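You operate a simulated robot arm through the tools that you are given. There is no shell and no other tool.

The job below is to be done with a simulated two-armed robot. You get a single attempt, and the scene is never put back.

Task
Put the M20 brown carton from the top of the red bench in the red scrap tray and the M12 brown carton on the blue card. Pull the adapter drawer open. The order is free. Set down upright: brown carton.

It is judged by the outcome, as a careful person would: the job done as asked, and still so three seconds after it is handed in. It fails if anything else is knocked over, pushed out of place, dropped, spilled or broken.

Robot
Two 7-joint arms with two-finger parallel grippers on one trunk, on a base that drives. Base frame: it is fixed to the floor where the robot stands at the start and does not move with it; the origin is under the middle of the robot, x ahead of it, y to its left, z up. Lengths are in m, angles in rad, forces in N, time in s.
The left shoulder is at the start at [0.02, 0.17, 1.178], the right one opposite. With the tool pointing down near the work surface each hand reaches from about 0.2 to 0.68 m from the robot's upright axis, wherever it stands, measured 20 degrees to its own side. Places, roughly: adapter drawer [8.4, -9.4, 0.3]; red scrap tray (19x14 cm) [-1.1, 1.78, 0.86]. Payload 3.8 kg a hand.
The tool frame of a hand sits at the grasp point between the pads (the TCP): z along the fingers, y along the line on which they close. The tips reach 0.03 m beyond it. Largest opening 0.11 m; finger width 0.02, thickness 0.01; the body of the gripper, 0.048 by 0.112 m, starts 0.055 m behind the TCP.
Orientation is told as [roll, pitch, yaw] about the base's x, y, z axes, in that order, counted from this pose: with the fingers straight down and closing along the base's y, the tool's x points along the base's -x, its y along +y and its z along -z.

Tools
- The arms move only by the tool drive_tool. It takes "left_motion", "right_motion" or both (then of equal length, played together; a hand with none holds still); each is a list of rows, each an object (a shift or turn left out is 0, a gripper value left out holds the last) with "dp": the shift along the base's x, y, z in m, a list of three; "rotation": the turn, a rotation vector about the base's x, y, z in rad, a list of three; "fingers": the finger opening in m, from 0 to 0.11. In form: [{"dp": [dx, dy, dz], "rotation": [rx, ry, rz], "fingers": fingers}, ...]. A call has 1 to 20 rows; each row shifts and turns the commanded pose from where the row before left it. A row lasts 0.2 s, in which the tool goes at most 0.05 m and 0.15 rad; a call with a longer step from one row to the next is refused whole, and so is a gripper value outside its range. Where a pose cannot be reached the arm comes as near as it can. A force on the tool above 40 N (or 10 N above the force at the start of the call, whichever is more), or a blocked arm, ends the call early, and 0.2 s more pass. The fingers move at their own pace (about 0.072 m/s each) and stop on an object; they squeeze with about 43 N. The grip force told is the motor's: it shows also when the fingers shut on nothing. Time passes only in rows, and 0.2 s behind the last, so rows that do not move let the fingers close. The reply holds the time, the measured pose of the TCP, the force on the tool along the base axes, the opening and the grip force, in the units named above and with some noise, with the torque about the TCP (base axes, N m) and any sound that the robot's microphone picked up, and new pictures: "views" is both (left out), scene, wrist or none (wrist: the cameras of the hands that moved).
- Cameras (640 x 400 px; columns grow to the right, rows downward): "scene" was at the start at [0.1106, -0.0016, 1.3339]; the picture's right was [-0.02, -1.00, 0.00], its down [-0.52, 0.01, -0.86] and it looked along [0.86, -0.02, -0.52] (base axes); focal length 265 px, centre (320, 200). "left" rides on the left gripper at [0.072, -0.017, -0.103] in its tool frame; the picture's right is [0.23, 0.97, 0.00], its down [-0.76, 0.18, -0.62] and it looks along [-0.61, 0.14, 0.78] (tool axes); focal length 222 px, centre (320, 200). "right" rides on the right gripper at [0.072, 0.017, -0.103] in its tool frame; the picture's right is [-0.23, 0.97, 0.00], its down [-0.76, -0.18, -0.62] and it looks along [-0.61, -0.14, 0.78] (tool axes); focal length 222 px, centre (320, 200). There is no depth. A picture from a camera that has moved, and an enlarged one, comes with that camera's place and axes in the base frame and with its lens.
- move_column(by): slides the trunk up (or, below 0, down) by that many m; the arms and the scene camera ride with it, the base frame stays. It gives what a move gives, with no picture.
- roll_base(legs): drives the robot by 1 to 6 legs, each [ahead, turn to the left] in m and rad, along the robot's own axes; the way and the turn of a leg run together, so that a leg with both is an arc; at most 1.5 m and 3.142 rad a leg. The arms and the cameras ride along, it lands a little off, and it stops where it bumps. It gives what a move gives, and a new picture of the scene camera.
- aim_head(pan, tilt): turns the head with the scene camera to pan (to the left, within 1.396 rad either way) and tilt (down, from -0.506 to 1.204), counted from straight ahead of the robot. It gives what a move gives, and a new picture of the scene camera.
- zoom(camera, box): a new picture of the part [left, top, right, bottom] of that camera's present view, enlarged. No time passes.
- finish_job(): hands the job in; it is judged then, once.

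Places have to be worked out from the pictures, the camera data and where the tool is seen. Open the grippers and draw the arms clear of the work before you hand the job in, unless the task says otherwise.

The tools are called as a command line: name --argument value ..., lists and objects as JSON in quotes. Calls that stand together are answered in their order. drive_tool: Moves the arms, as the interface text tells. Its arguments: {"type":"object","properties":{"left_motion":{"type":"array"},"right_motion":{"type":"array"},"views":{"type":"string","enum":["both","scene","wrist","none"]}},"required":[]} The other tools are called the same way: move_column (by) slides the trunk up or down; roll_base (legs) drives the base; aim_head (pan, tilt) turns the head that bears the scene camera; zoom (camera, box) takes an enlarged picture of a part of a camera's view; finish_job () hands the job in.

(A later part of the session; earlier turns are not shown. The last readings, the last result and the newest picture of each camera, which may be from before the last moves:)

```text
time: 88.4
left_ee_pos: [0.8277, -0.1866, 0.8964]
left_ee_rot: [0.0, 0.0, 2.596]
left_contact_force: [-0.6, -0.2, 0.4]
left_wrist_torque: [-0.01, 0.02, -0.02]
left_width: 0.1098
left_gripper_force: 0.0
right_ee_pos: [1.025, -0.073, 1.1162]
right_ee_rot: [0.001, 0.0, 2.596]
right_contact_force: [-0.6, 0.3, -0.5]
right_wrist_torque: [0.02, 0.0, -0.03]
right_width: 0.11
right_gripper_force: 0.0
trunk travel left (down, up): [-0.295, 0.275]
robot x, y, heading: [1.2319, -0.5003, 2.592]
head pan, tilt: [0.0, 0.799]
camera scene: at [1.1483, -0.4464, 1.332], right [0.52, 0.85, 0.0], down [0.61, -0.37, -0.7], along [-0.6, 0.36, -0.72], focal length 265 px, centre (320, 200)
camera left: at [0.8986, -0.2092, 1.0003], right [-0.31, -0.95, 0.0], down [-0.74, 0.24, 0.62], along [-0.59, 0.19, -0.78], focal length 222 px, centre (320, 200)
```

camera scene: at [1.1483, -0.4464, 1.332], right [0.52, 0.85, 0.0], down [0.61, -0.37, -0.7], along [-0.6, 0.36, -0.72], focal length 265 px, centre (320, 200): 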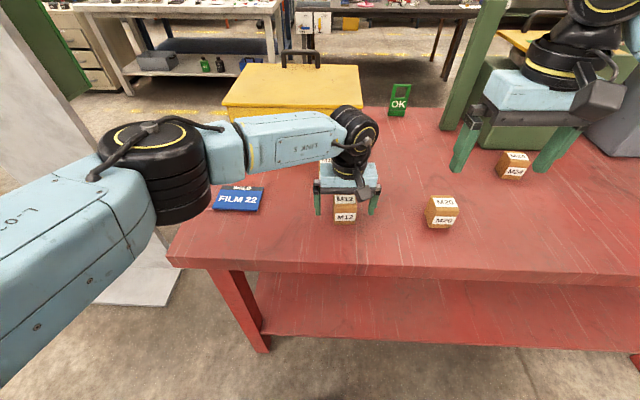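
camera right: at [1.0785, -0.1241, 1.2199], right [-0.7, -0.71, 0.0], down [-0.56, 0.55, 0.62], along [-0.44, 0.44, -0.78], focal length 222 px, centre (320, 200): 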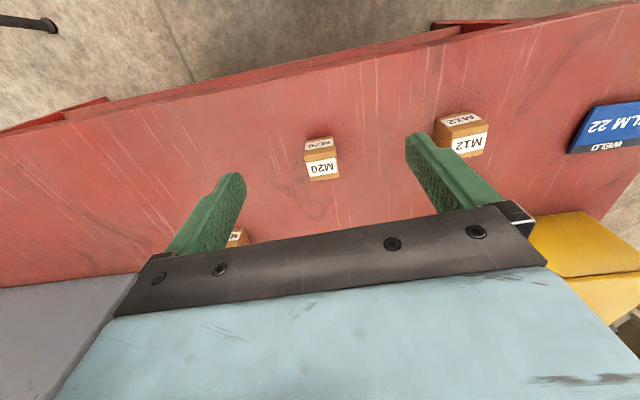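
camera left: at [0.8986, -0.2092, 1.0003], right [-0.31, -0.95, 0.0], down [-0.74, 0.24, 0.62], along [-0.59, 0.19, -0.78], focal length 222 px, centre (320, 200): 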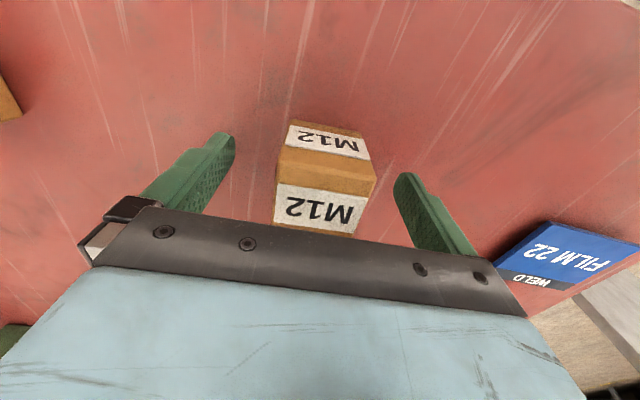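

Fingers straddle M12 with clear margins on both sides. Closing the grip.

drive_tool --left_motion '[{"fingers": 0.03}, {"fingers": 0.03}, {"fingers": 0.03}, {"fingers": 0.03}, {"fingers": 0.03}]' --views "wrist"

```text
time: 89.6
left_ee_pos: [0.8289, -0.1858, 0.8974]
left_ee_rot: [0.0, -0.001, 2.595]
left_contact_force: [0.0, 0.4, 0.6]
left_wrist_torque: [0.03, -0.01, 0.03]
left_width: 0.05
left_gripper_force: 43.4
right_ee_pos: [1.0253, -0.0721, 1.1152]
right_ee_rot: [0.001, 0.001, 2.597]
right_contact_force: [-0.9, 0.3, -0.2]
right_wrist_torque: [0.02, -0.04, -0.02]
right_width: 0.1098
right_gripper_force: 0.1
trunk travel left (down, up): [-0.295, 0.275]
robot x, y, heading: [1.2354, -0.5005, 2.592]
head pan, tilt: [0.0, 0.799]
camera left: at [0.8984, -0.2091, 1.0006], right [-0.31, -0.95, 0.0], down [-0.74, 0.24, 0.62], along [-0.59, 0.19, -0.78], focal length 222 px, centre (320, 200)
```

left: 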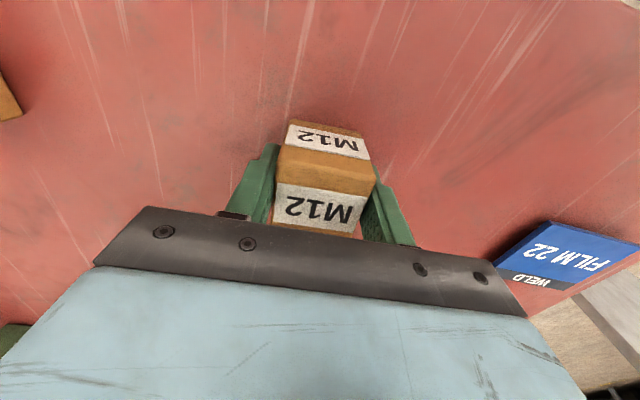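

M12 is gripped at 5.0 cm width. Lifting it and carrying it to above the card.

drive_tool --left_motion '[{"dp": [0, 0, 0.03]}, {"dp": [0, 0, 0.04]}, {"dp": [-0.0293, -0.0325, 0.01]}, {"dp": [-0.0293, -0.0325, 0]}, {"dp": [-0.0293, -0.0325, 0]}, {"dp": [-0.0293, -0.0325, 0]}, {"dp": [-0.0293, -0.0325, 0]}, {"dp": [-0.0293, -0.0325, 0]}, {"dp": [0, 0, 0]}]'

zoom --camera "scene" --box '[160, 130, 320, 230]'

zoom --camera "left" --box '[180, 50, 500, 250]'

```text
time: 91.6
left_ee_pos: [0.6542, -0.3755, 0.9766]
left_ee_rot: [0.0, 0.0, 2.593]
left_contact_force: [-0.4, 0.1, -2.8]
left_wrist_torque: [0.0, -0.01, -0.03]
left_width: 0.0496
left_gripper_force: 43.8
right_ee_pos: [1.026, -0.0715, 1.1149]
right_ee_rot: [0.0, -0.002, 2.596]
right_contact_force: [-0.4, -0.1, -0.4]
right_wrist_torque: [-0.02, 0.03, 0.01]
right_width: 0.1098
right_gripper_force: 0.1
trunk travel left (down, up): [-0.295, 0.275]
robot x, y, heading: [1.2354, -0.4988, 2.593]
head pan, tilt: [0.0, 0.799]
camera scene: at [1.1484, -0.4458, 1.3319], right [0.52, 0.85, 0.0], down [0.61, -0.37, -0.7], along [-0.6, 0.36, -0.72], focal length 265 px, centre (320, 200)
camera left: at [0.7245, -0.3991, 1.0795], right [-0.31, -0.95, 0.0], down [-0.74, 0.24, 0.62], along [-0.59, 0.2, -0.78], focal length 222 px, centre (320, 200)
```

scene: 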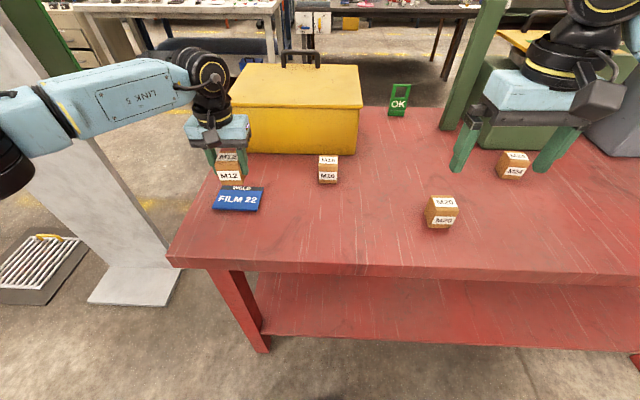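
left: 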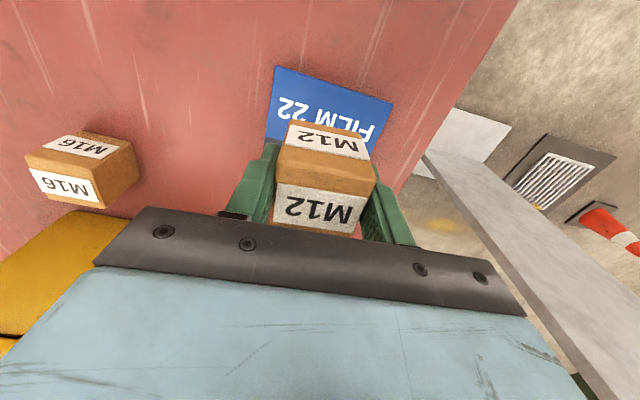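

```text
4.00 times, centred on (240, 180) of scene
camera zoom: at [1.1484, -0.4458, 1.3319], right [0.52, 0.85, 0.0], down [0.61, -0.37, -0.7], along [-0.6, 0.36, -0.72], focal length 1061 px, centre (640, 280)
```

zoom: 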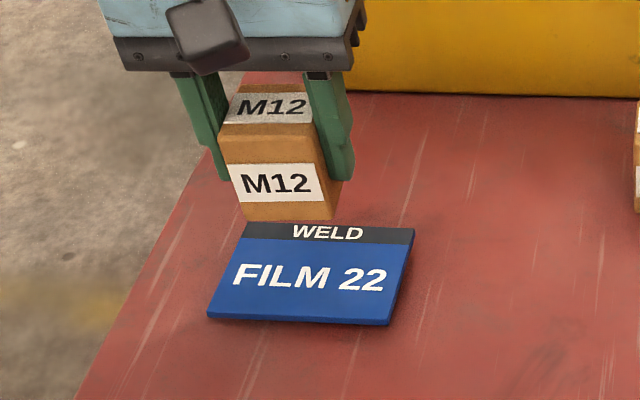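

```text
2.00 times, centred on (340, 150) of left
camera zoom: at [0.7245, -0.3991, 1.0795], right [-0.31, -0.95, 0.0], down [-0.74, 0.24, 0.62], along [-0.59, 0.2, -0.78], focal length 444 px, centre (280, 300)
```

zoom: 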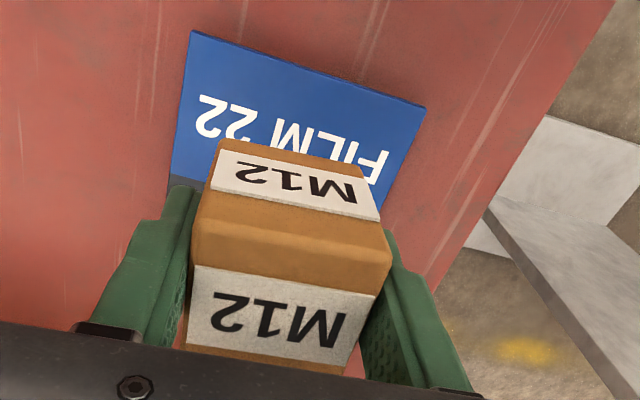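

The carton hovers slightly on the robot side of card centre, which I put at (0.645, -0.377). Shifting about 1 cm and lowering until just above the card.

drive_tool --left_motion '[{"dp": [-0.01, -0.001, 0]}, {"dp": [0, 0, -0.03]}, {"dp": [0, 0, -0.025]}, {"dp": [0, 0, -0.007]}, {"dp": [0, 0, 0]}]'

zoom --camera "scene" --box '[160, 130, 320, 230]'

```text
time: 92.8
left_ee_pos: [0.6418, -0.3797, 0.9128]
left_ee_rot: [0.001, -0.001, 2.595]
left_contact_force: [0.0, -0.2, -1.9]
left_wrist_torque: [-0.01, 0.01, -0.02]
left_width: 0.0499
left_gripper_force: 42.8
right_ee_pos: [1.0258, -0.0713, 1.1154]
right_ee_rot: [-0.001, 0.0, 2.594]
right_contact_force: [-0.9, -0.3, -1.0]
right_wrist_torque: [0.01, 0.02, 0.01]
right_width: 0.1103
right_gripper_force: 0.2
trunk travel left (down, up): [-0.295, 0.275]
robot x, y, heading: [1.2374, -0.4983, 2.594]
head pan, tilt: [0.0, 0.799]
camera scene: at [1.1481, -0.4463, 1.3319], right [0.52, 0.85, 0.0], down [0.61, -0.37, -0.7], along [-0.6, 0.36, -0.72], focal length 265 px, centre (320, 200)
camera left: at [0.7122, -0.4035, 1.0166], right [-0.31, -0.95, 0.0], down [-0.74, 0.24, 0.62], along [-0.59, 0.19, -0.78], focal length 222 px, centre (320, 200)
```

scene: 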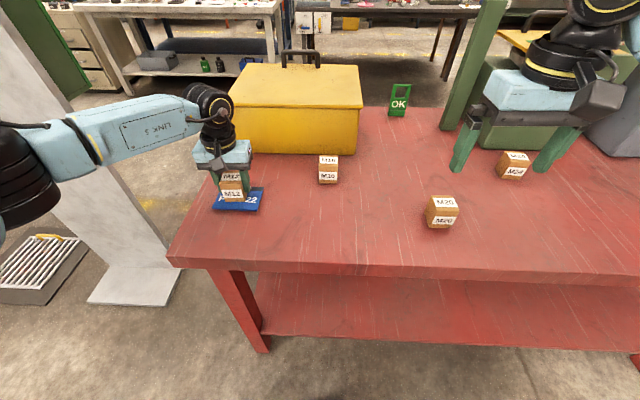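
left: 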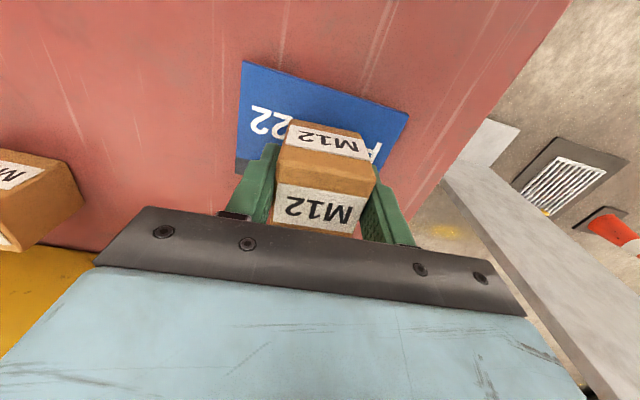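

```text
4.00 times, centred on (240, 180) of scene
camera zoom: at [1.1481, -0.4463, 1.3319], right [0.52, 0.85, 0.0], down [0.61, -0.37, -0.7], along [-0.6, 0.36, -0.72], focal length 1061 px, centre (640, 280)
```

zoom: 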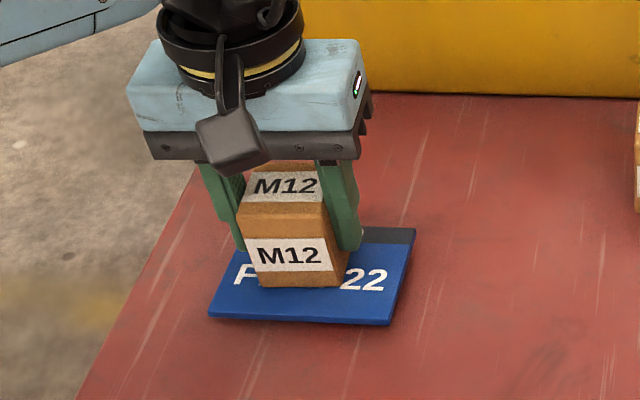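

The carton is centred over the card and about 8 mm above it. Lowering gently while watching the force.

drive_tool --left_motion '[{"dp": [0, 0, -0.004]}, {"dp": [0, 0, -0.003]}, {"dp": [0, 0, 0]}]' --views "none"

```text
time: 93.6
left_ee_pos: [0.642, -0.3795, 0.912]
left_ee_rot: [-0.001, -0.009, 2.596]
left_contact_force: [-4.9, -1.0, 35.4]
left_wrist_torque: [-0.27, -0.11, 0.12]
left_width: 0.0496
left_gripper_force: 43.4
right_ee_pos: [1.0264, -0.0743, 1.1165]
right_ee_rot: [-0.001, -0.001, 2.596]
right_contact_force: [0.6, -0.6, -0.2]
right_wrist_torque: [-0.01, -0.01, 0.0]
right_width: 0.11
right_gripper_force: 0.1
trunk travel left (down, up): [-0.295, 0.275]
robot x, y, heading: [1.2343, -0.4971, 2.596]
head pan, tilt: [0.0, 0.799]
```

It is already in firm contact at z≈0.912, so the card is thicker than I assumed. I'll ease up a few mm to relieve the force, then open.

drive_tool --left_motion '[{"dp": [0, 0, 0.005]}, {"dp": [0, 0, 0]}]' --views "none"

zoom --camera "scene" --box '[160, 130, 320, 230]'

```text
time: 94.2
left_ee_pos: [0.6435, -0.3798, 0.9123]
left_ee_rot: [0.0, -0.004, 2.593]
left_contact_force: [-7.1, 2.7, 16.6]
left_wrist_torque: [0.2, 0.29, 0.01]
left_width: 0.0498
left_gripper_force: 42.9
right_ee_pos: [1.0254, -0.0731, 1.1168]
right_ee_rot: [0.0, 0.0, 2.595]
right_contact_force: [0.8, 0.2, 1.1]
right_wrist_torque: [0.01, -0.01, -0.03]
right_width: 0.11
right_gripper_force: 0.1
trunk travel left (down, up): [-0.295, 0.275]
robot x, y, heading: [1.2334, -0.498, 2.592]
head pan, tilt: [0.0, 0.799]
```

```text
4.00 times, centred on (240, 180) of scene
camera zoom: at [1.149, -0.4462, 1.3319], right [0.52, 0.85, 0.0], down [0.61, -0.37, -0.7], along [-0.6, 0.36, -0.72], focal length 1061 px, centre (640, 280)
```

zoom: 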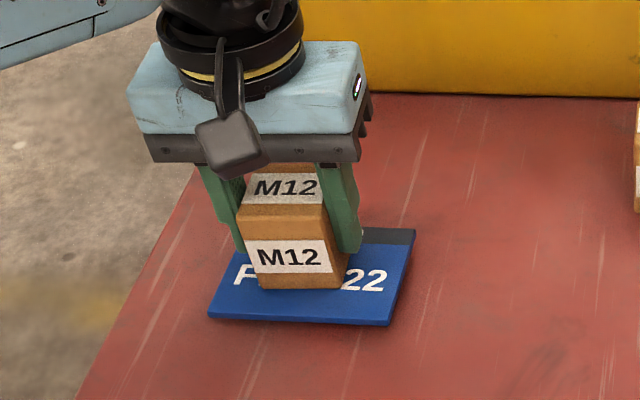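

It's resting on the card. Easing another 2 mm, then opening the fingers.

drive_tool --left_motion '[{"dp": [0, 0, 0.002]}, {"fingers": 0.1}, {"fingers": 0.1}, {"fingers": 0.1}, {"fingers": 0.1}]' --views "scene"

drive_tool --left_motion '[{"dp": [0, 0, 0.03]}, {"dp": [0, 0, 0.04]}, {"dp": [0, 0, 0.04]}, {"dp": [0.02, -0.01, 0.04]}, {"dp": [0.03, -0.02, 0.04]}, {"dp": [0.03, -0.02, 0.02]}, {"dp": [0.03, -0.02, 0]}]'

zoom --camera "scene" --box '[160, 130, 480, 330]'

```text
time: 95.4
left_ee_pos: [0.6433, -0.3804, 0.9129]
left_ee_rot: [0.0, 0.001, 2.597]
left_contact_force: [-0.2, -0.1, -0.6]
left_wrist_torque: [-0.03, 0.0, -0.01]
left_width: 0.1002
left_gripper_force: 0.1
right_ee_pos: [1.0251, -0.073, 1.1162]
right_ee_rot: [0.0, -0.001, 2.595]
right_contact_force: [-0.6, -0.6, -0.2]
right_wrist_torque: [0.01, 0.01, 0.0]
right_width: 0.1098
right_gripper_force: 0.1
trunk travel left (down, up): [-0.295, 0.275]
robot x, y, heading: [1.2352, -0.4986, 2.597]
head pan, tilt: [0.0, 0.799]
camera scene: at [1.1483, -0.4464, 1.3319], right [0.52, 0.85, 0.0], down [0.61, -0.37, -0.7], along [-0.6, 0.36, -0.72], focal length 265 px, centre (320, 200)
```

scene: 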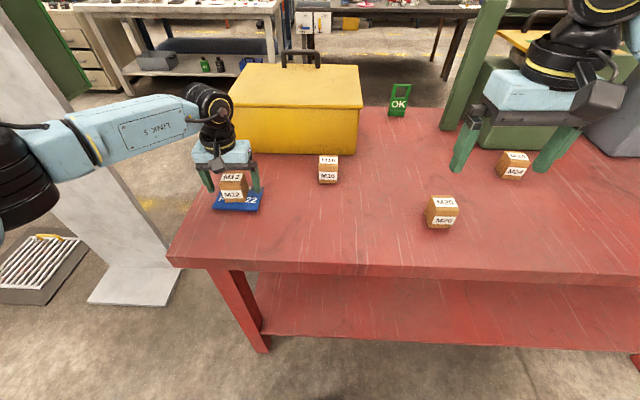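

```text
refused: row 5 steps farther than a row can; nothing moved
```

```text
2.00 times, centred on (320, 230) of scene
camera zoom: at [1.1483, -0.4464, 1.3319], right [0.52, 0.85, 0.0], down [0.61, -0.37, -0.7], along [-0.6, 0.36, -0.72], focal length 530 px, centre (320, 140)
```

zoom: 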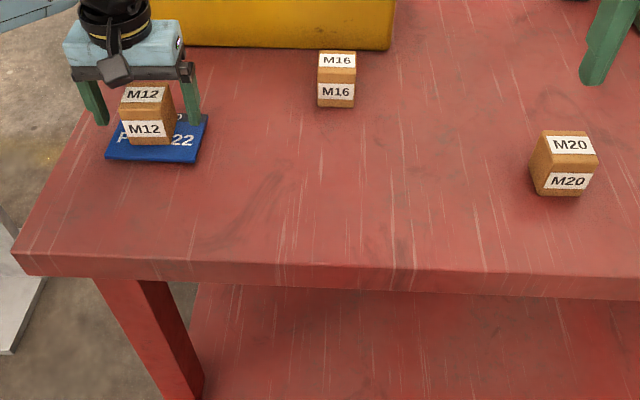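

M12 is released and sits upright on the card. I'll lift the left hand straight up, then back toward the robot; the previous row step was too long.

drive_tool --left_motion '[{"dp": [0, 0, 0.03]}, {"dp": [0, 0, 0.04]}, {"dp": [0, 0, 0.04]}, {"dp": [0, 0, 0.04]}, {"dp": [0.02, -0.01, 0.03]}, {"dp": [0.03, -0.02, 0.02]}, {"dp": [0.03, -0.02, 0]}, {"dp": [0.03, -0.02, 0]}]' --views "scene"

zoom --camera "right" --box '[220, 80, 460, 230]'

zoom --camera "scene" --box '[160, 150, 320, 250]'

zoom --camera "scene" --box '[400, 170, 480, 220]'

```text
time: 97.2
left_ee_pos: [0.7532, -0.4511, 1.1111]
left_ee_rot: [-0.001, 0.001, 2.594]
left_contact_force: [0.2, -1.2, 0.3]
left_wrist_torque: [-0.03, 0.0, 0.02]
left_width: 0.1001
left_gripper_force: 0.0
right_ee_pos: [1.0253, -0.0739, 1.117]
right_ee_rot: [0.001, -0.001, 2.595]
right_contact_force: [0.4, -0.3, -0.1]
right_wrist_torque: [0.0, -0.02, -0.02]
right_width: 0.1101
right_gripper_force: 0.1
trunk travel left (down, up): [-0.295, 0.275]
robot x, y, heading: [1.2349, -0.501, 2.595]
head pan, tilt: [0.0, 0.799]
camera scene: at [1.1486, -0.447, 1.332], right [0.52, 0.85, 0.0], down [0.61, -0.37, -0.7], along [-0.6, 0.36, -0.72], focal length 265 px, centre (320, 200)
```

scene: 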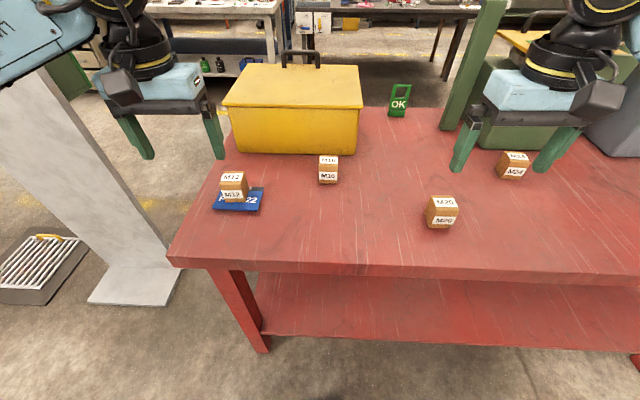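

```text
2.67 times, centred on (340, 155) of right
camera zoom: at [1.0788, -0.1246, 1.2201], right [-0.7, -0.71, 0.0], down [-0.56, 0.55, 0.62], along [-0.45, 0.44, -0.78], focal length 592 px, centre (267, 320)
```

zoom: 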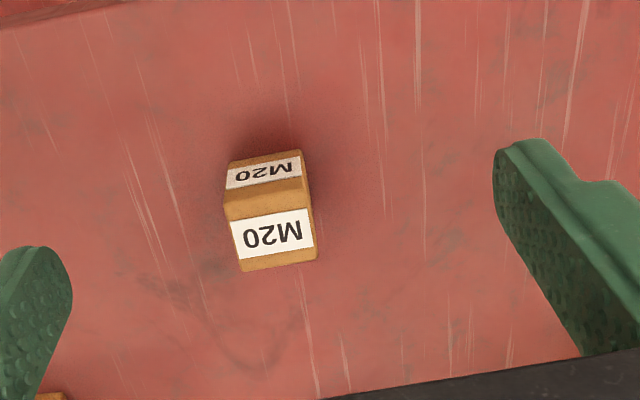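

```text
4.00 times, centred on (240, 200) of scene
camera zoom: at [1.1486, -0.447, 1.332], right [0.52, 0.85, 0.0], down [0.61, -0.37, -0.7], along [-0.6, 0.36, -0.72], focal length 1061 px, centre (640, 200)
```

zoom: 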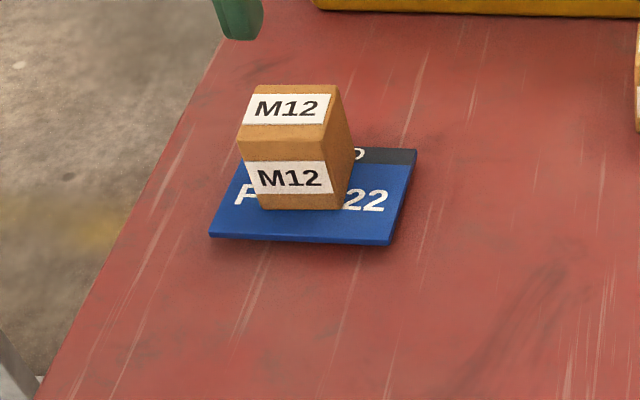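

```text
8.00 times, centred on (440, 195) of scene
camera zoom: at [1.1486, -0.447, 1.332], right [0.52, 0.85, 0.0], down [0.61, -0.37, -0.7], along [-0.6, 0.36, -0.72], focal length 2122 px, centre (-640, 240)
```

zoom: 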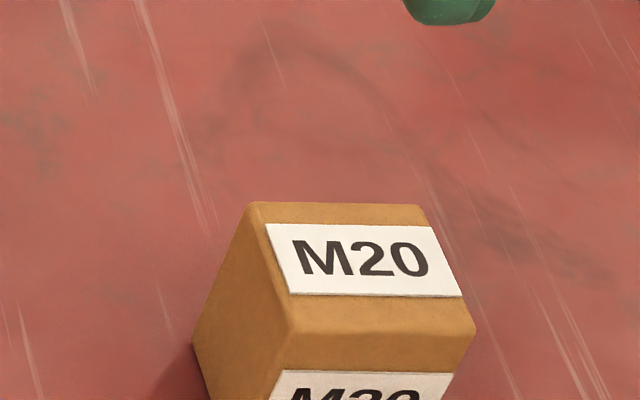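

M12 sits stably on the card. M20 is at about (0.948, -0.003) and square with the gripper, so I'm moving the right hand above it.

drive_tool --right_motion '[{"dp": [-0.0257, 0.0233, 0]}, {"dp": [-0.0257, 0.0233, -0.02]}, {"dp": [-0.0257, 0.0233, -0.03]}, {"dp": [0, 0, -0.03]}, {"dp": [0, 0, -0.03]}, {"dp": [0, 0, 0]}]'

```text
time: 98.6
left_ee_pos: [0.7533, -0.4514, 1.1116]
left_ee_rot: [0.001, 0.001, 2.595]
left_contact_force: [-0.3, 0.3, 0.5]
left_wrist_torque: [0.0, -0.04, 0.01]
left_width: 0.1
left_gripper_force: 0.0
right_ee_pos: [0.9472, -0.0014, 1.0027]
right_ee_rot: [0.0, -0.001, 2.596]
right_contact_force: [0.3, 0.6, -0.3]
right_wrist_torque: [0.01, -0.02, -0.01]
right_width: 0.1102
right_gripper_force: 0.1
trunk travel left (down, up): [-0.295, 0.275]
robot x, y, heading: [1.2346, -0.4978, 2.595]
head pan, tilt: [0.0, 0.799]
camera scene: at [1.1485, -0.4465, 1.332], right [0.52, 0.85, 0.0], down [0.61, -0.37, -0.7], along [-0.6, 0.36, -0.72], focal length 265 px, centre (320, 200)
camera right: at [0.9993, -0.0531, 1.1073], right [-0.7, -0.71, 0.0], down [-0.56, 0.55, 0.62], along [-0.45, 0.44, -0.78], focal length 222 px, centre (320, 200)
```

scene: 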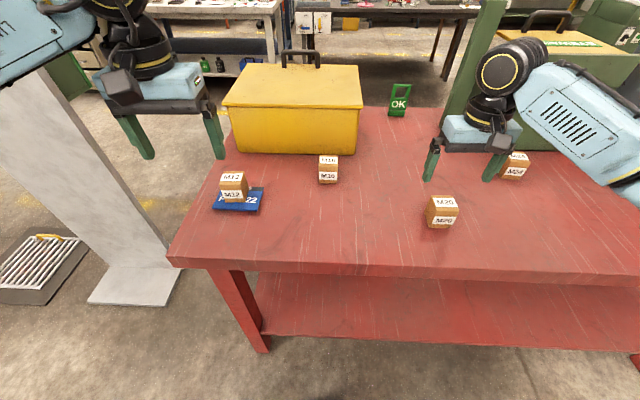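
right: 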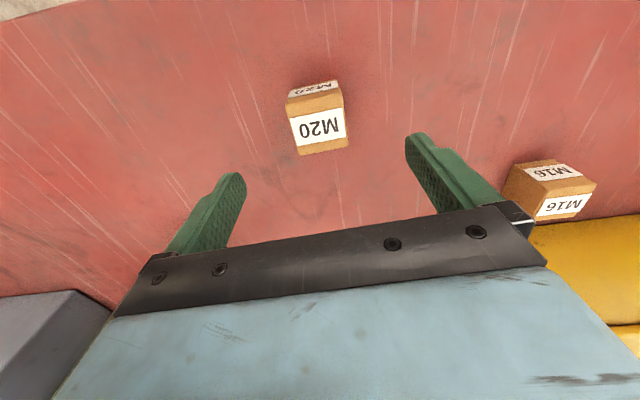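

M20 lies directly below at (0.949, -0.002). Descending to z≈0.896 and closing.

drive_tool --right_motion '[{"dp": [0.001, -0.001, -0.04]}, {"dp": [0, 0, -0.04]}, {"dp": [0, 0, -0.026]}, {"dp": [0, 0, 0]}]'

```text
time: 99.6
left_ee_pos: [0.7534, -0.4503, 1.1126]
left_ee_rot: [-0.001, -0.001, 2.597]
left_contact_force: [0.1, -0.4, -0.1]
left_wrist_torque: [0.0, 0.0, -0.02]
left_width: 0.1001
left_gripper_force: 0.1
right_ee_pos: [0.9487, -0.0055, 0.8988]
right_ee_rot: [0.001, 0.0, 2.595]
right_contact_force: [0.7, -0.9, 0.2]
right_wrist_torque: [0.03, 0.0, 0.03]
right_width: 0.11
right_gripper_force: 0.0
trunk travel left (down, up): [-0.295, 0.275]
robot x, y, heading: [1.2385, -0.4982, 2.593]
head pan, tilt: [0.0, 0.799]
camera scene: at [1.1483, -0.4464, 1.332], right [0.52, 0.85, 0.0], down [0.61, -0.37, -0.7], along [-0.6, 0.36, -0.72], focal length 265 px, centre (320, 200)
camera right: at [1.0026, -0.0565, 1.0031], right [-0.7, -0.71, 0.0], down [-0.56, 0.55, 0.62], along [-0.45, 0.44, -0.78], focal length 222 px, centre (320, 200)
```

scene: 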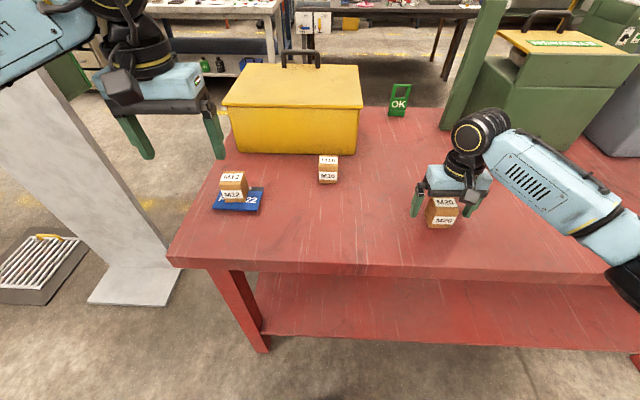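
right: 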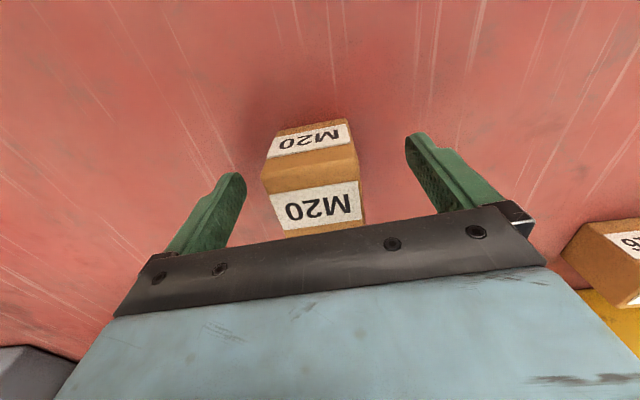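

Both fingers straddle M20. Closing, then lifting slightly once gripped.

drive_tool --right_motion '[{"fingers": 0.03}, {"fingers": 0.03}, {"fingers": 0.03}, {"fingers": 0.03}, {"fingers": 0.03}, {"dp": [0, 0, 0.02], "fingers": 0.03}, {"dp": [0, 0, 0.04], "fingers": 0.03}, {"dp": [0, 0, 0.04], "fingers": 0.03}, {"dp": [0, 0, 0.04], "fingers": 0.03}, {"dp": [0, 0, 0.04], "fingers": 0.03}]'

```text
time: 101.8
left_ee_pos: [0.7529, -0.4502, 1.1117]
left_ee_rot: [0.0, 0.0, 2.596]
left_contact_force: [-0.7, -0.1, -0.1]
left_wrist_torque: [-0.01, 0.03, 0.02]
left_width: 0.1003
left_gripper_force: 0.1
right_ee_pos: [0.9506, -0.0057, 1.0844]
right_ee_rot: [0.0, 0.003, 2.597]
right_contact_force: [-0.8, 0.3, -3.5]
right_wrist_torque: [-0.02, 0.03, 0.01]
right_width: 0.0497
right_gripper_force: 43.2
trunk travel left (down, up): [-0.295, 0.275]
robot x, y, heading: [1.2368, -0.5022, 2.591]
head pan, tilt: [0.0, 0.799]
camera scene: at [1.1484, -0.4467, 1.332], right [0.52, 0.85, 0.0], down [0.61, -0.37, -0.7], along [-0.6, 0.36, -0.72], focal length 265 px, centre (320, 200)
camera right: at [1.0038, -0.056, 1.1873], right [-0.7, -0.71, 0.0], down [-0.56, 0.55, 0.62], along [-0.44, 0.44, -0.78], focal length 222 px, centre (320, 200)
```

scene: 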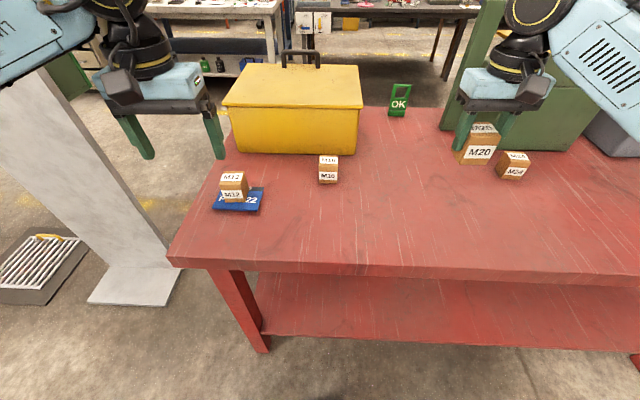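
right: 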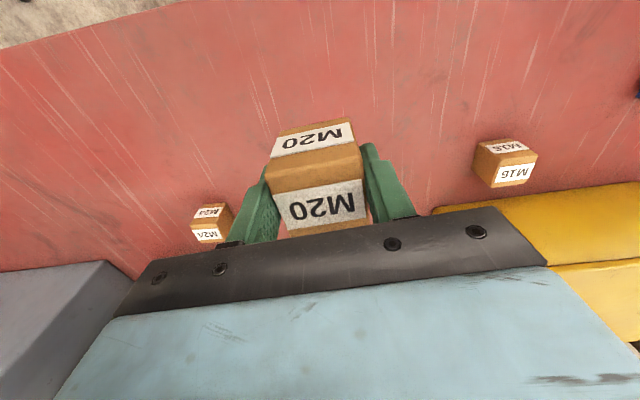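

M20 is held securely. Raising the trunk for travel, backing off from the bench and retracing my route.

move_column --by 0.26

roll_base --legs '[[-0.2, 0.0], [0.0, 1.75]]'

```text
time: 104.5
left_ee_pos: [0.7532, -0.4502, 1.3716]
left_ee_rot: [0.0, 0.0, 2.596]
left_contact_force: [-1.3, -0.3, -0.6]
left_wrist_torque: [0.02, 0.0, 0.01]
left_width: 0.0998
left_gripper_force: 0.1
right_ee_pos: [0.9495, -0.005, 1.3428]
right_ee_rot: [0.001, -0.001, 2.594]
right_contact_force: [0.0, -0.6, -3.5]
right_wrist_torque: [-0.02, 0.0, 0.01]
right_width: 0.05
right_gripper_force: 42.9
trunk travel left (down, up): [-0.555, 0.015]
robot x, y, heading: [1.2344, -0.5013, 2.599]
head pan, tilt: [0.0, 0.799]
```

```text
time: 110.3
left_ee_pos: [1.4403, -1.0871, 1.3722]
left_ee_rot: [-0.001, 0.0, -1.945]
left_contact_force: [-0.5, 0.2, 1.0]
left_wrist_torque: [-0.01, -0.03, 0.0]
left_width: 0.1001
left_gripper_force: 0.1
right_ee_pos: [0.9659, -0.9709, 1.3439]
right_ee_rot: [0.0, 0.002, -1.944]
right_contact_force: [-0.2, 0.4, -2.9]
right_wrist_torque: [0.02, 0.0, 0.0]
right_width: 0.0495
right_gripper_force: 43.3
trunk travel left (down, up): [-0.555, 0.015]
robot x, y, heading: [1.4032, -0.6046, -1.942]
head pan, tilt: [0.0, 0.799]
camera scene: at [1.3678, -0.6979, 1.5919], right [-0.93, 0.37, 0.0], down [0.26, 0.67, -0.7], along [-0.25, -0.65, -0.72], focal length 265 px, centre (320, 200)
```

scene: 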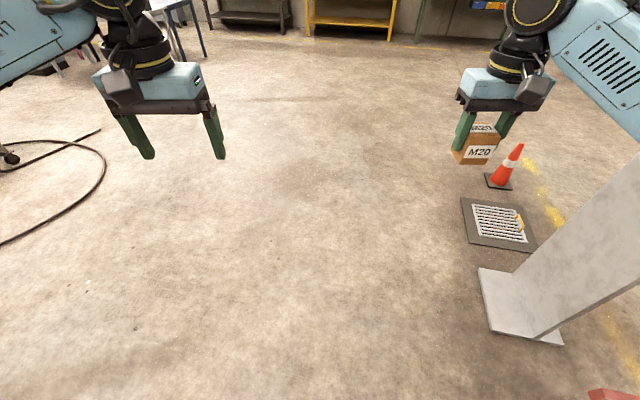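

The path ahead is clear. Driving the loop back around the cone to the corridor.

roll_base --legs '[[0.95, 0.0], [0.95, 0.0], [0.0, -1.15], [1.15, 0.0], [1.15, 0.0], [0.0, -1.9]]'

```text
time: 137.9
left_ee_pos: [-1.6646, -1.8192, 1.3712]
left_ee_rot: [0.001, -0.001, 1.237]
left_contact_force: [0.7, -0.3, -0.6]
left_wrist_torque: [0.0, -0.02, 0.03]
left_width: 0.1
left_gripper_force: 0.1
right_ee_pos: [-1.1871, -1.9169, 1.3433]
right_ee_rot: [0.0, 0.003, 1.236]
right_contact_force: [-0.3, 0.0, -3.2]
right_wrist_torque: [-0.02, 0.01, -0.01]
right_width: 0.0499
right_gripper_force: 43.0
trunk travel left (down, up): [-0.555, 0.015]
robot x, y, heading: [-1.6088, -2.298, 1.24]
head pan, tilt: [0.0, 0.799]
camera scene: at [-1.5775, -2.2034, 1.5919], right [0.94, -0.33, 0.0], down [-0.24, -0.68, -0.7], along [0.23, 0.66, -0.72], focal length 265 px, centre (320, 200)
```

scene: 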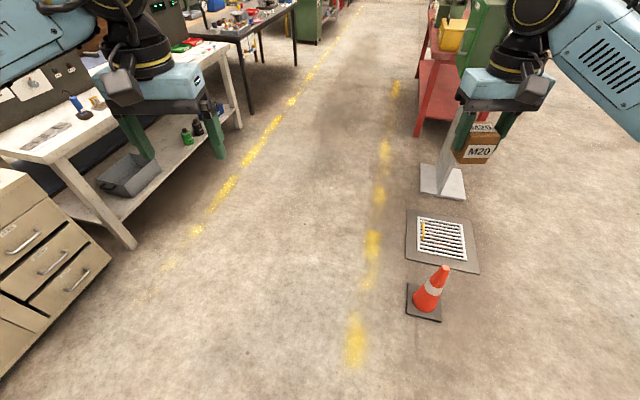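

The corridor is clear between the tables and the stand. Driving up along its middle to opposite the tray table.

roll_base --legs '[[0.0, 0.106], [0.96, 0.0], [0.96, 0.0], [0.0, -0.303]]'

aim_head --pan 0.3 --tilt 0.6

```text
time: 149.1
left_ee_pos: [-1.1462, 0.0693, 1.3713]
left_ee_rot: [0.0, -0.001, 1.035]
left_contact_force: [0.4, 0.2, -1.0]
left_wrist_torque: [0.01, 0.0, -0.02]
left_width: 0.0999
left_gripper_force: 0.0
right_ee_pos: [-0.6991, -0.1235, 1.3443]
right_ee_rot: [0.002, 0.001, 1.034]
right_contact_force: [-0.7, -0.1, -2.9]
right_wrist_torque: [-0.05, 0.01, 0.0]
right_width: 0.0497
right_gripper_force: 43.4
trunk travel left (down, up): [-0.555, 0.015]
robot x, y, heading: [-1.1915, -0.4099, 1.031]
head pan, tilt: [0.0, 0.799]
camera scene: at [-1.1391, -0.3253, 1.5919], right [0.86, -0.51, 0.0], down [-0.37, -0.62, -0.7], along [0.36, 0.6, -0.72], focal length 265 px, centre (320, 200)
```

scene: 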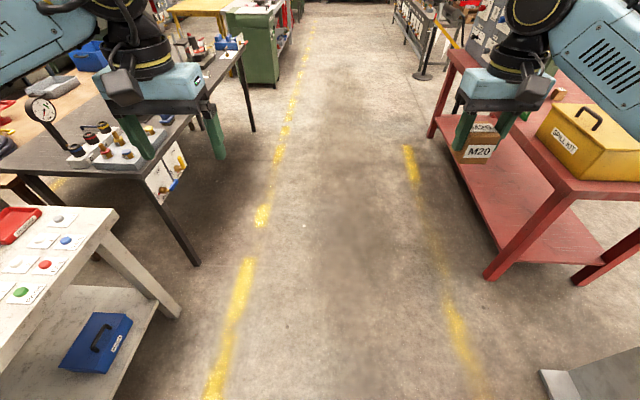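

```text
time: 149.9
left_ee_pos: [-1.1457, 0.07, 1.3715]
left_ee_rot: [0.0, -0.001, 1.034]
left_contact_force: [-0.9, 0.6, -0.5]
left_wrist_torque: [-0.02, 0.0, -0.01]
left_width: 0.1002
left_gripper_force: 0.1
right_ee_pos: [-0.6983, -0.1215, 1.3432]
right_ee_rot: [0.0, 0.002, 1.036]
right_contact_force: [0.8, 0.3, -2.5]
right_wrist_torque: [-0.03, 0.02, 0.01]
right_width: 0.0495
right_gripper_force: 42.4
trunk travel left (down, up): [-0.555, 0.015]
robot x, y, heading: [-1.1896, -0.4175, 1.037]
head pan, tilt: [0.3, 0.6]
camera scene: at [-1.1596, -0.3084, 1.6087], right [0.97, -0.24, 0.0], down [-0.13, -0.55, -0.82], along [0.19, 0.8, -0.57], focal length 265 px, centre (320, 200)
```

scene: 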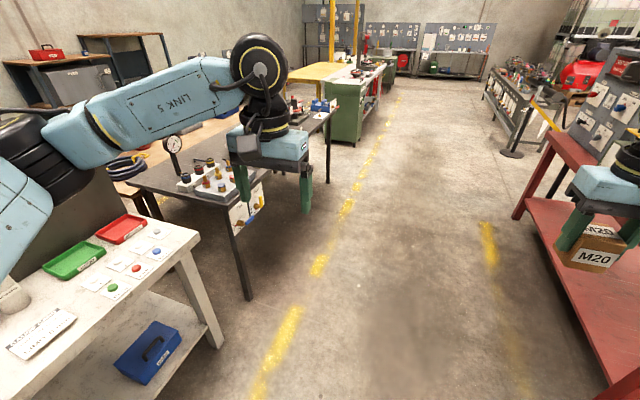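

The corridor is clear. Driving 1.65 m to opposite the tray and turning left to face the table.

roll_base --legs '[[0.83, 0.0], [0.83, 0.0], [0.0, 1.51]]'

aim_head --pan -0.2 --tilt 0.7

zoom --camera "scene" --box '[160, 100, 480, 300]'

```text
time: 161.9
left_ee_pos: [-0.8289, 1.0778, 1.3723]
left_ee_rot: [-0.002, -0.001, 2.512]
left_contact_force: [0.4, -0.5, 0.4]
left_wrist_torque: [-0.04, 0.01, -0.01]
left_width: 0.1001
left_gripper_force: 0.0
right_ee_pos: [-0.5948, 1.5069, 1.3419]
right_ee_rot: [0.0, 0.004, 2.511]
right_contact_force: [-1.0, 0.2, -2.8]
right_wrist_torque: [0.01, -0.02, -0.03]
right_width: 0.0497
right_gripper_force: 43.4
trunk travel left (down, up): [-0.555, 0.015]
robot x, y, heading: [-0.3523, 0.9886, 2.508]
head pan, tilt: [0.3, 0.6]
camera scene: at [-0.4531, 1.0307, 1.6088], right [0.33, 0.95, 0.0], down [0.53, -0.18, -0.82], along [-0.78, 0.27, -0.57], focal length 265 px, centre (320, 200)
```

scene: 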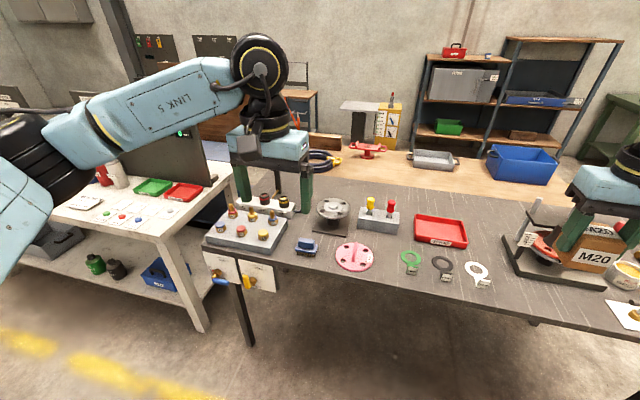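

```text
time: 162.8
left_ee_pos: [-0.8286, 1.0784, 1.3708]
left_ee_rot: [0.0, -0.001, 2.512]
left_contact_force: [0.1, -1.2, 0.3]
left_wrist_torque: [0.02, 0.0, -0.03]
left_width: 0.1001
left_gripper_force: 0.1
right_ee_pos: [-0.594, 1.5078, 1.3422]
right_ee_rot: [0.001, 0.001, 2.513]
right_contact_force: [0.3, 0.6, -3.1]
right_wrist_torque: [-0.02, 0.01, -0.02]
right_width: 0.0497
right_gripper_force: 42.9
trunk travel left (down, up): [-0.555, 0.015]
robot x, y, heading: [-0.3505, 0.9874, 2.508]
head pan, tilt: [-0.201, 0.7]
camera scene: at [-0.4266, 1.0648, 1.6002], right [0.74, 0.67, 0.0], down [0.43, -0.48, -0.76], along [-0.52, 0.56, -0.64], focal length 265 px, centre (320, 200)
```

scene: 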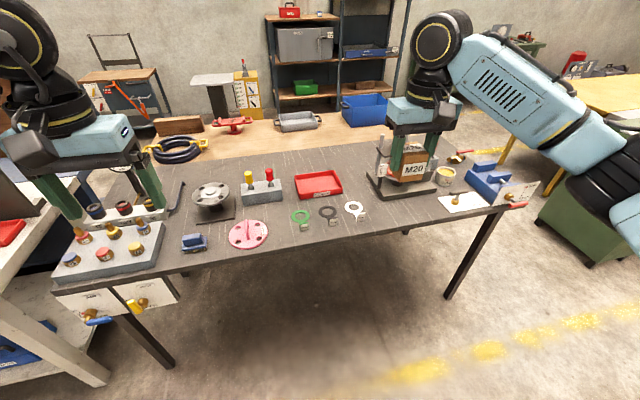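

```text
2.00 times, centred on (320, 200) of scene
camera zoom: at [-0.4266, 1.0648, 1.6002], right [0.74, 0.67, 0.0], down [0.43, -0.48, -0.76], along [-0.52, 0.56, -0.64], focal length 530 px, centre (320, 200)
```

zoom: 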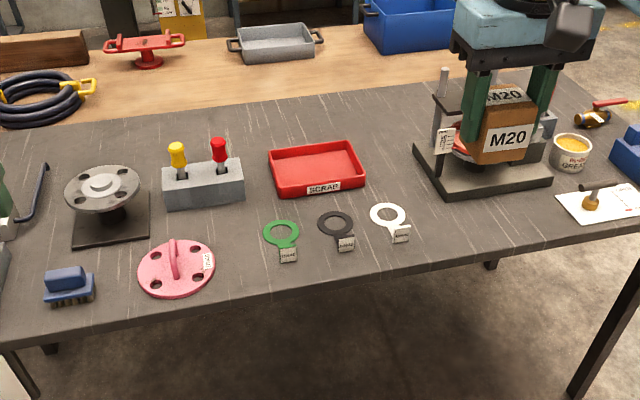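

The tray labelled SCRAP is at about (-1.109, 1.786), with gaskets in front of it and a small press to its right. I'll roll 0.5 m closer with the hands still high.

roll_base --legs '[[0.5, 0.0]]'

move_column --by -0.12

drive_tool --left_motion '[{"dp": [0, 0, 0]}]' --right_motion '[{"dp": [0, 0, 0]}]'

```text
time: 165.8
left_ee_pos: [-1.2337, 1.3788, 1.3713]
left_ee_rot: [0.0, -0.002, 2.506]
left_contact_force: [-0.2, 0.6, -0.3]
left_wrist_torque: [-0.02, 0.01, -0.01]
left_width: 0.1
left_gripper_force: 0.3
right_ee_pos: [-0.9966, 1.8049, 1.3425]
right_ee_rot: [0.0, 0.001, 2.507]
right_contact_force: [-0.5, -0.4, -3.0]
right_wrist_torque: [-0.03, -0.02, 0.0]
right_width: 0.0499
right_gripper_force: 43.1
trunk travel left (down, up): [-0.555, 0.015]
robot x, y, heading: [-0.7578, 1.2897, 2.497]
head pan, tilt: [-0.201, 0.7]
camera scene: at [-0.8312, 1.363, 1.6002], right [0.74, 0.67, 0.0], down [0.43, -0.48, -0.77], along [-0.51, 0.57, -0.64], focal length 265 px, centre (320, 200)
```

scene: 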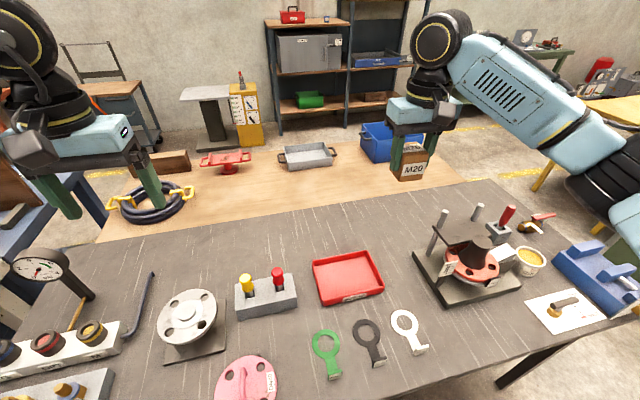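

```text
time: 167.3
left_ee_pos: [-1.2331, 1.3784, 1.2521]
left_ee_rot: [0.0, -0.001, 2.506]
left_contact_force: [-0.3, -0.1, 0.1]
left_wrist_torque: [-0.04, -0.04, 0.02]
left_width: 0.0997
left_gripper_force: 0.0
right_ee_pos: [-0.9974, 1.8051, 1.2233]
right_ee_rot: [0.0, 0.0, 2.507]
right_contact_force: [-0.3, -0.1, -2.5]
right_wrist_torque: [0.03, -0.05, 0.0]
right_width: 0.0498
right_gripper_force: 42.9
trunk travel left (down, up): [-0.435, 0.135]
robot x, y, heading: [-0.7536, 1.2884, 2.503]
head pan, tilt: [-0.201, 0.7]
```

```text
time: 167.7
left_ee_pos: [-1.2331, 1.3789, 1.2505]
left_ee_rot: [0.0, 0.0, 2.506]
left_contact_force: [0.2, -0.1, 0.1]
left_wrist_torque: [-0.02, -0.01, -0.02]
left_width: 0.1001
left_gripper_force: 0.0
right_ee_pos: [-0.9962, 1.8068, 1.2217]
right_ee_rot: [-0.001, 0.002, 2.506]
right_contact_force: [0.1, 0.7, -2.6]
right_wrist_torque: [0.03, -0.02, -0.01]
right_width: 0.0496
right_gripper_force: 43.0
trunk travel left (down, up): [-0.435, 0.135]
robot x, y, heading: [-0.758, 1.2912, 2.504]
head pan, tilt: [-0.201, 0.7]
camera scene: at [-0.8313, 1.363, 1.4802], right [0.74, 0.67, 0.0], down [0.43, -0.48, -0.76], along [-0.51, 0.57, -0.64], focal length 265 px, centre (320, 200)
camera right: at [-0.9485, 1.75, 1.3268], right [-0.76, -0.65, 0.0], down [-0.51, 0.6, 0.62], along [-0.4, 0.47, -0.78], focal length 222 px, centre (320, 200)
camera left: at [-1.1653, 1.3496, 1.3553], right [-0.4, -0.92, 0.0], down [-0.72, 0.31, 0.62], along [-0.57, 0.25, -0.78], focal length 222 px, centre (320, 200)
```

scene: 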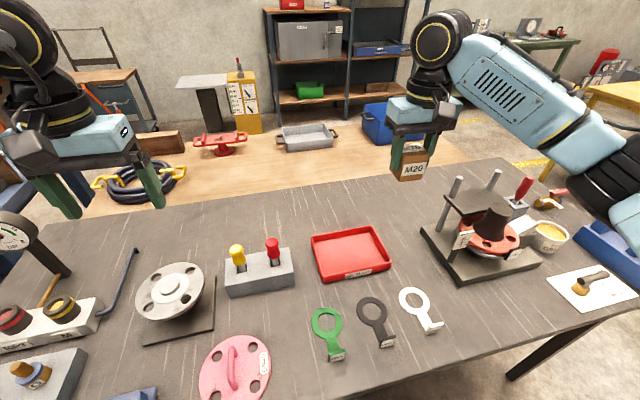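
right: 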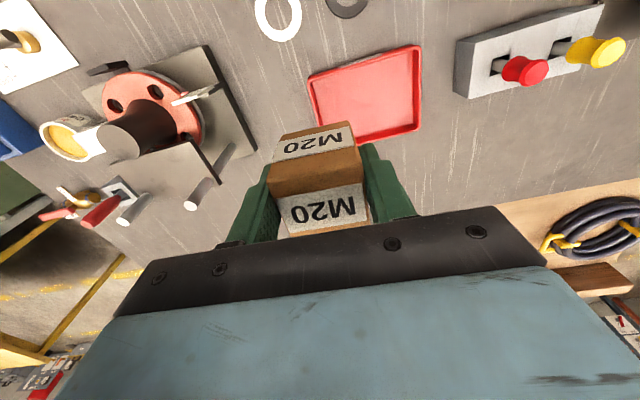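
left: 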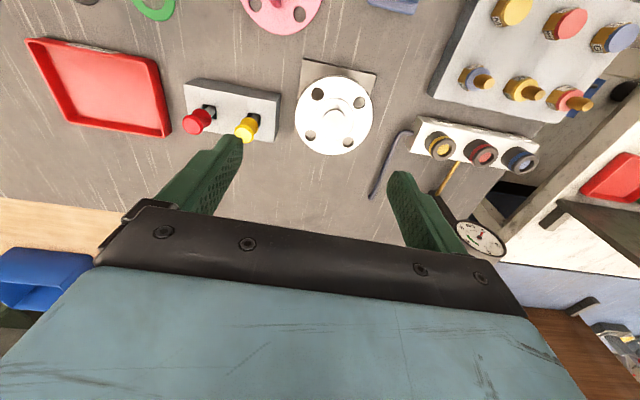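

The tray centre works out at about (-1.095, 1.788) and its long axis suits the gripper. Moving M20 over it and descending partway.

drive_tool --right_motion '[{"dp": [-0.033, -0.0063, 0]}, {"dp": [-0.033, -0.0063, 0]}, {"dp": [-0.033, -0.0063, 0]}, {"dp": [0, 0, -0.04]}, {"dp": [0, 0, -0.04]}, {"dp": [0, 0, -0.04]}, {"dp": [0, 0, -0.04]}, {"dp": [0, 0, -0.03]}, {"dp": [0, 0, 0]}]'

zoom --camera "scene" --box '[240, 150, 560, 350]'

```text
time: 169.7
left_ee_pos: [-1.2327, 1.3791, 1.2526]
left_ee_rot: [0.0, 0.0, 2.505]
left_contact_force: [0.8, -0.1, 0.6]
left_wrist_torque: [0.0, -0.02, 0.01]
left_width: 0.0998
left_gripper_force: 0.1
right_ee_pos: [-1.0952, 1.7859, 1.0345]
right_ee_rot: [-0.001, 0.0, 2.506]
right_contact_force: [0.7, 0.4, -3.0]
right_wrist_torque: [-0.02, 0.01, 0.0]
right_width: 0.0498
right_gripper_force: 42.9
trunk travel left (down, up): [-0.435, 0.135]
robot x, y, heading: [-0.7581, 1.2894, 2.503]
head pan, tilt: [-0.201, 0.7]
camera scene: at [-0.8311, 1.3631, 1.4802], right [0.74, 0.67, 0.0], down [0.43, -0.48, -0.76], along [-0.51, 0.57, -0.64], focal length 265 px, centre (320, 200)
camera right: at [-1.0467, 1.7313, 1.1372], right [-0.76, -0.65, 0.0], down [-0.51, 0.6, 0.62], along [-0.4, 0.47, -0.78], focal length 222 px, centre (320, 200)
```

scene: 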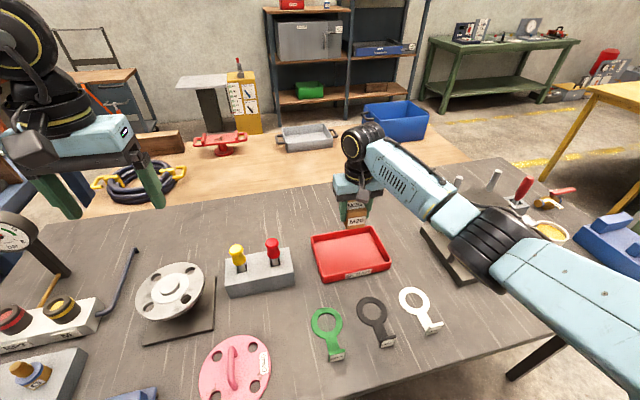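
right: 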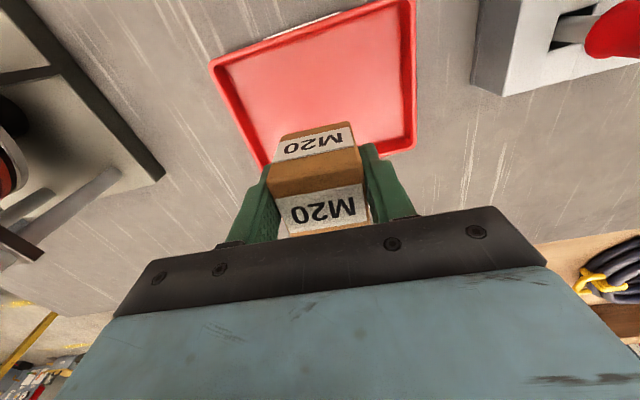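

```text
2.00 times, centred on (400, 250) of scene
camera zoom: at [-0.8311, 1.3631, 1.4802], right [0.74, 0.67, 0.0], down [0.43, -0.48, -0.76], along [-0.51, 0.57, -0.64], focal length 530 px, centre (160, 100)
```

zoom: 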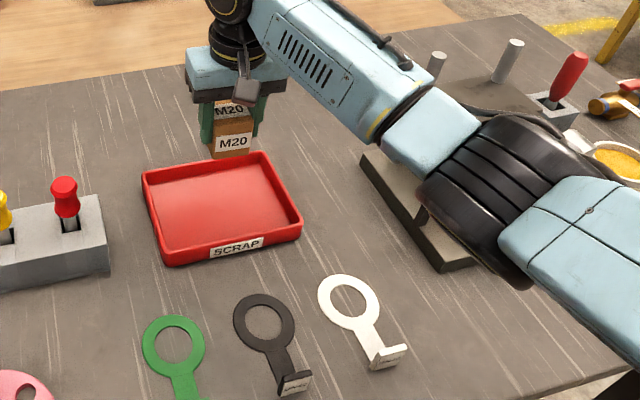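

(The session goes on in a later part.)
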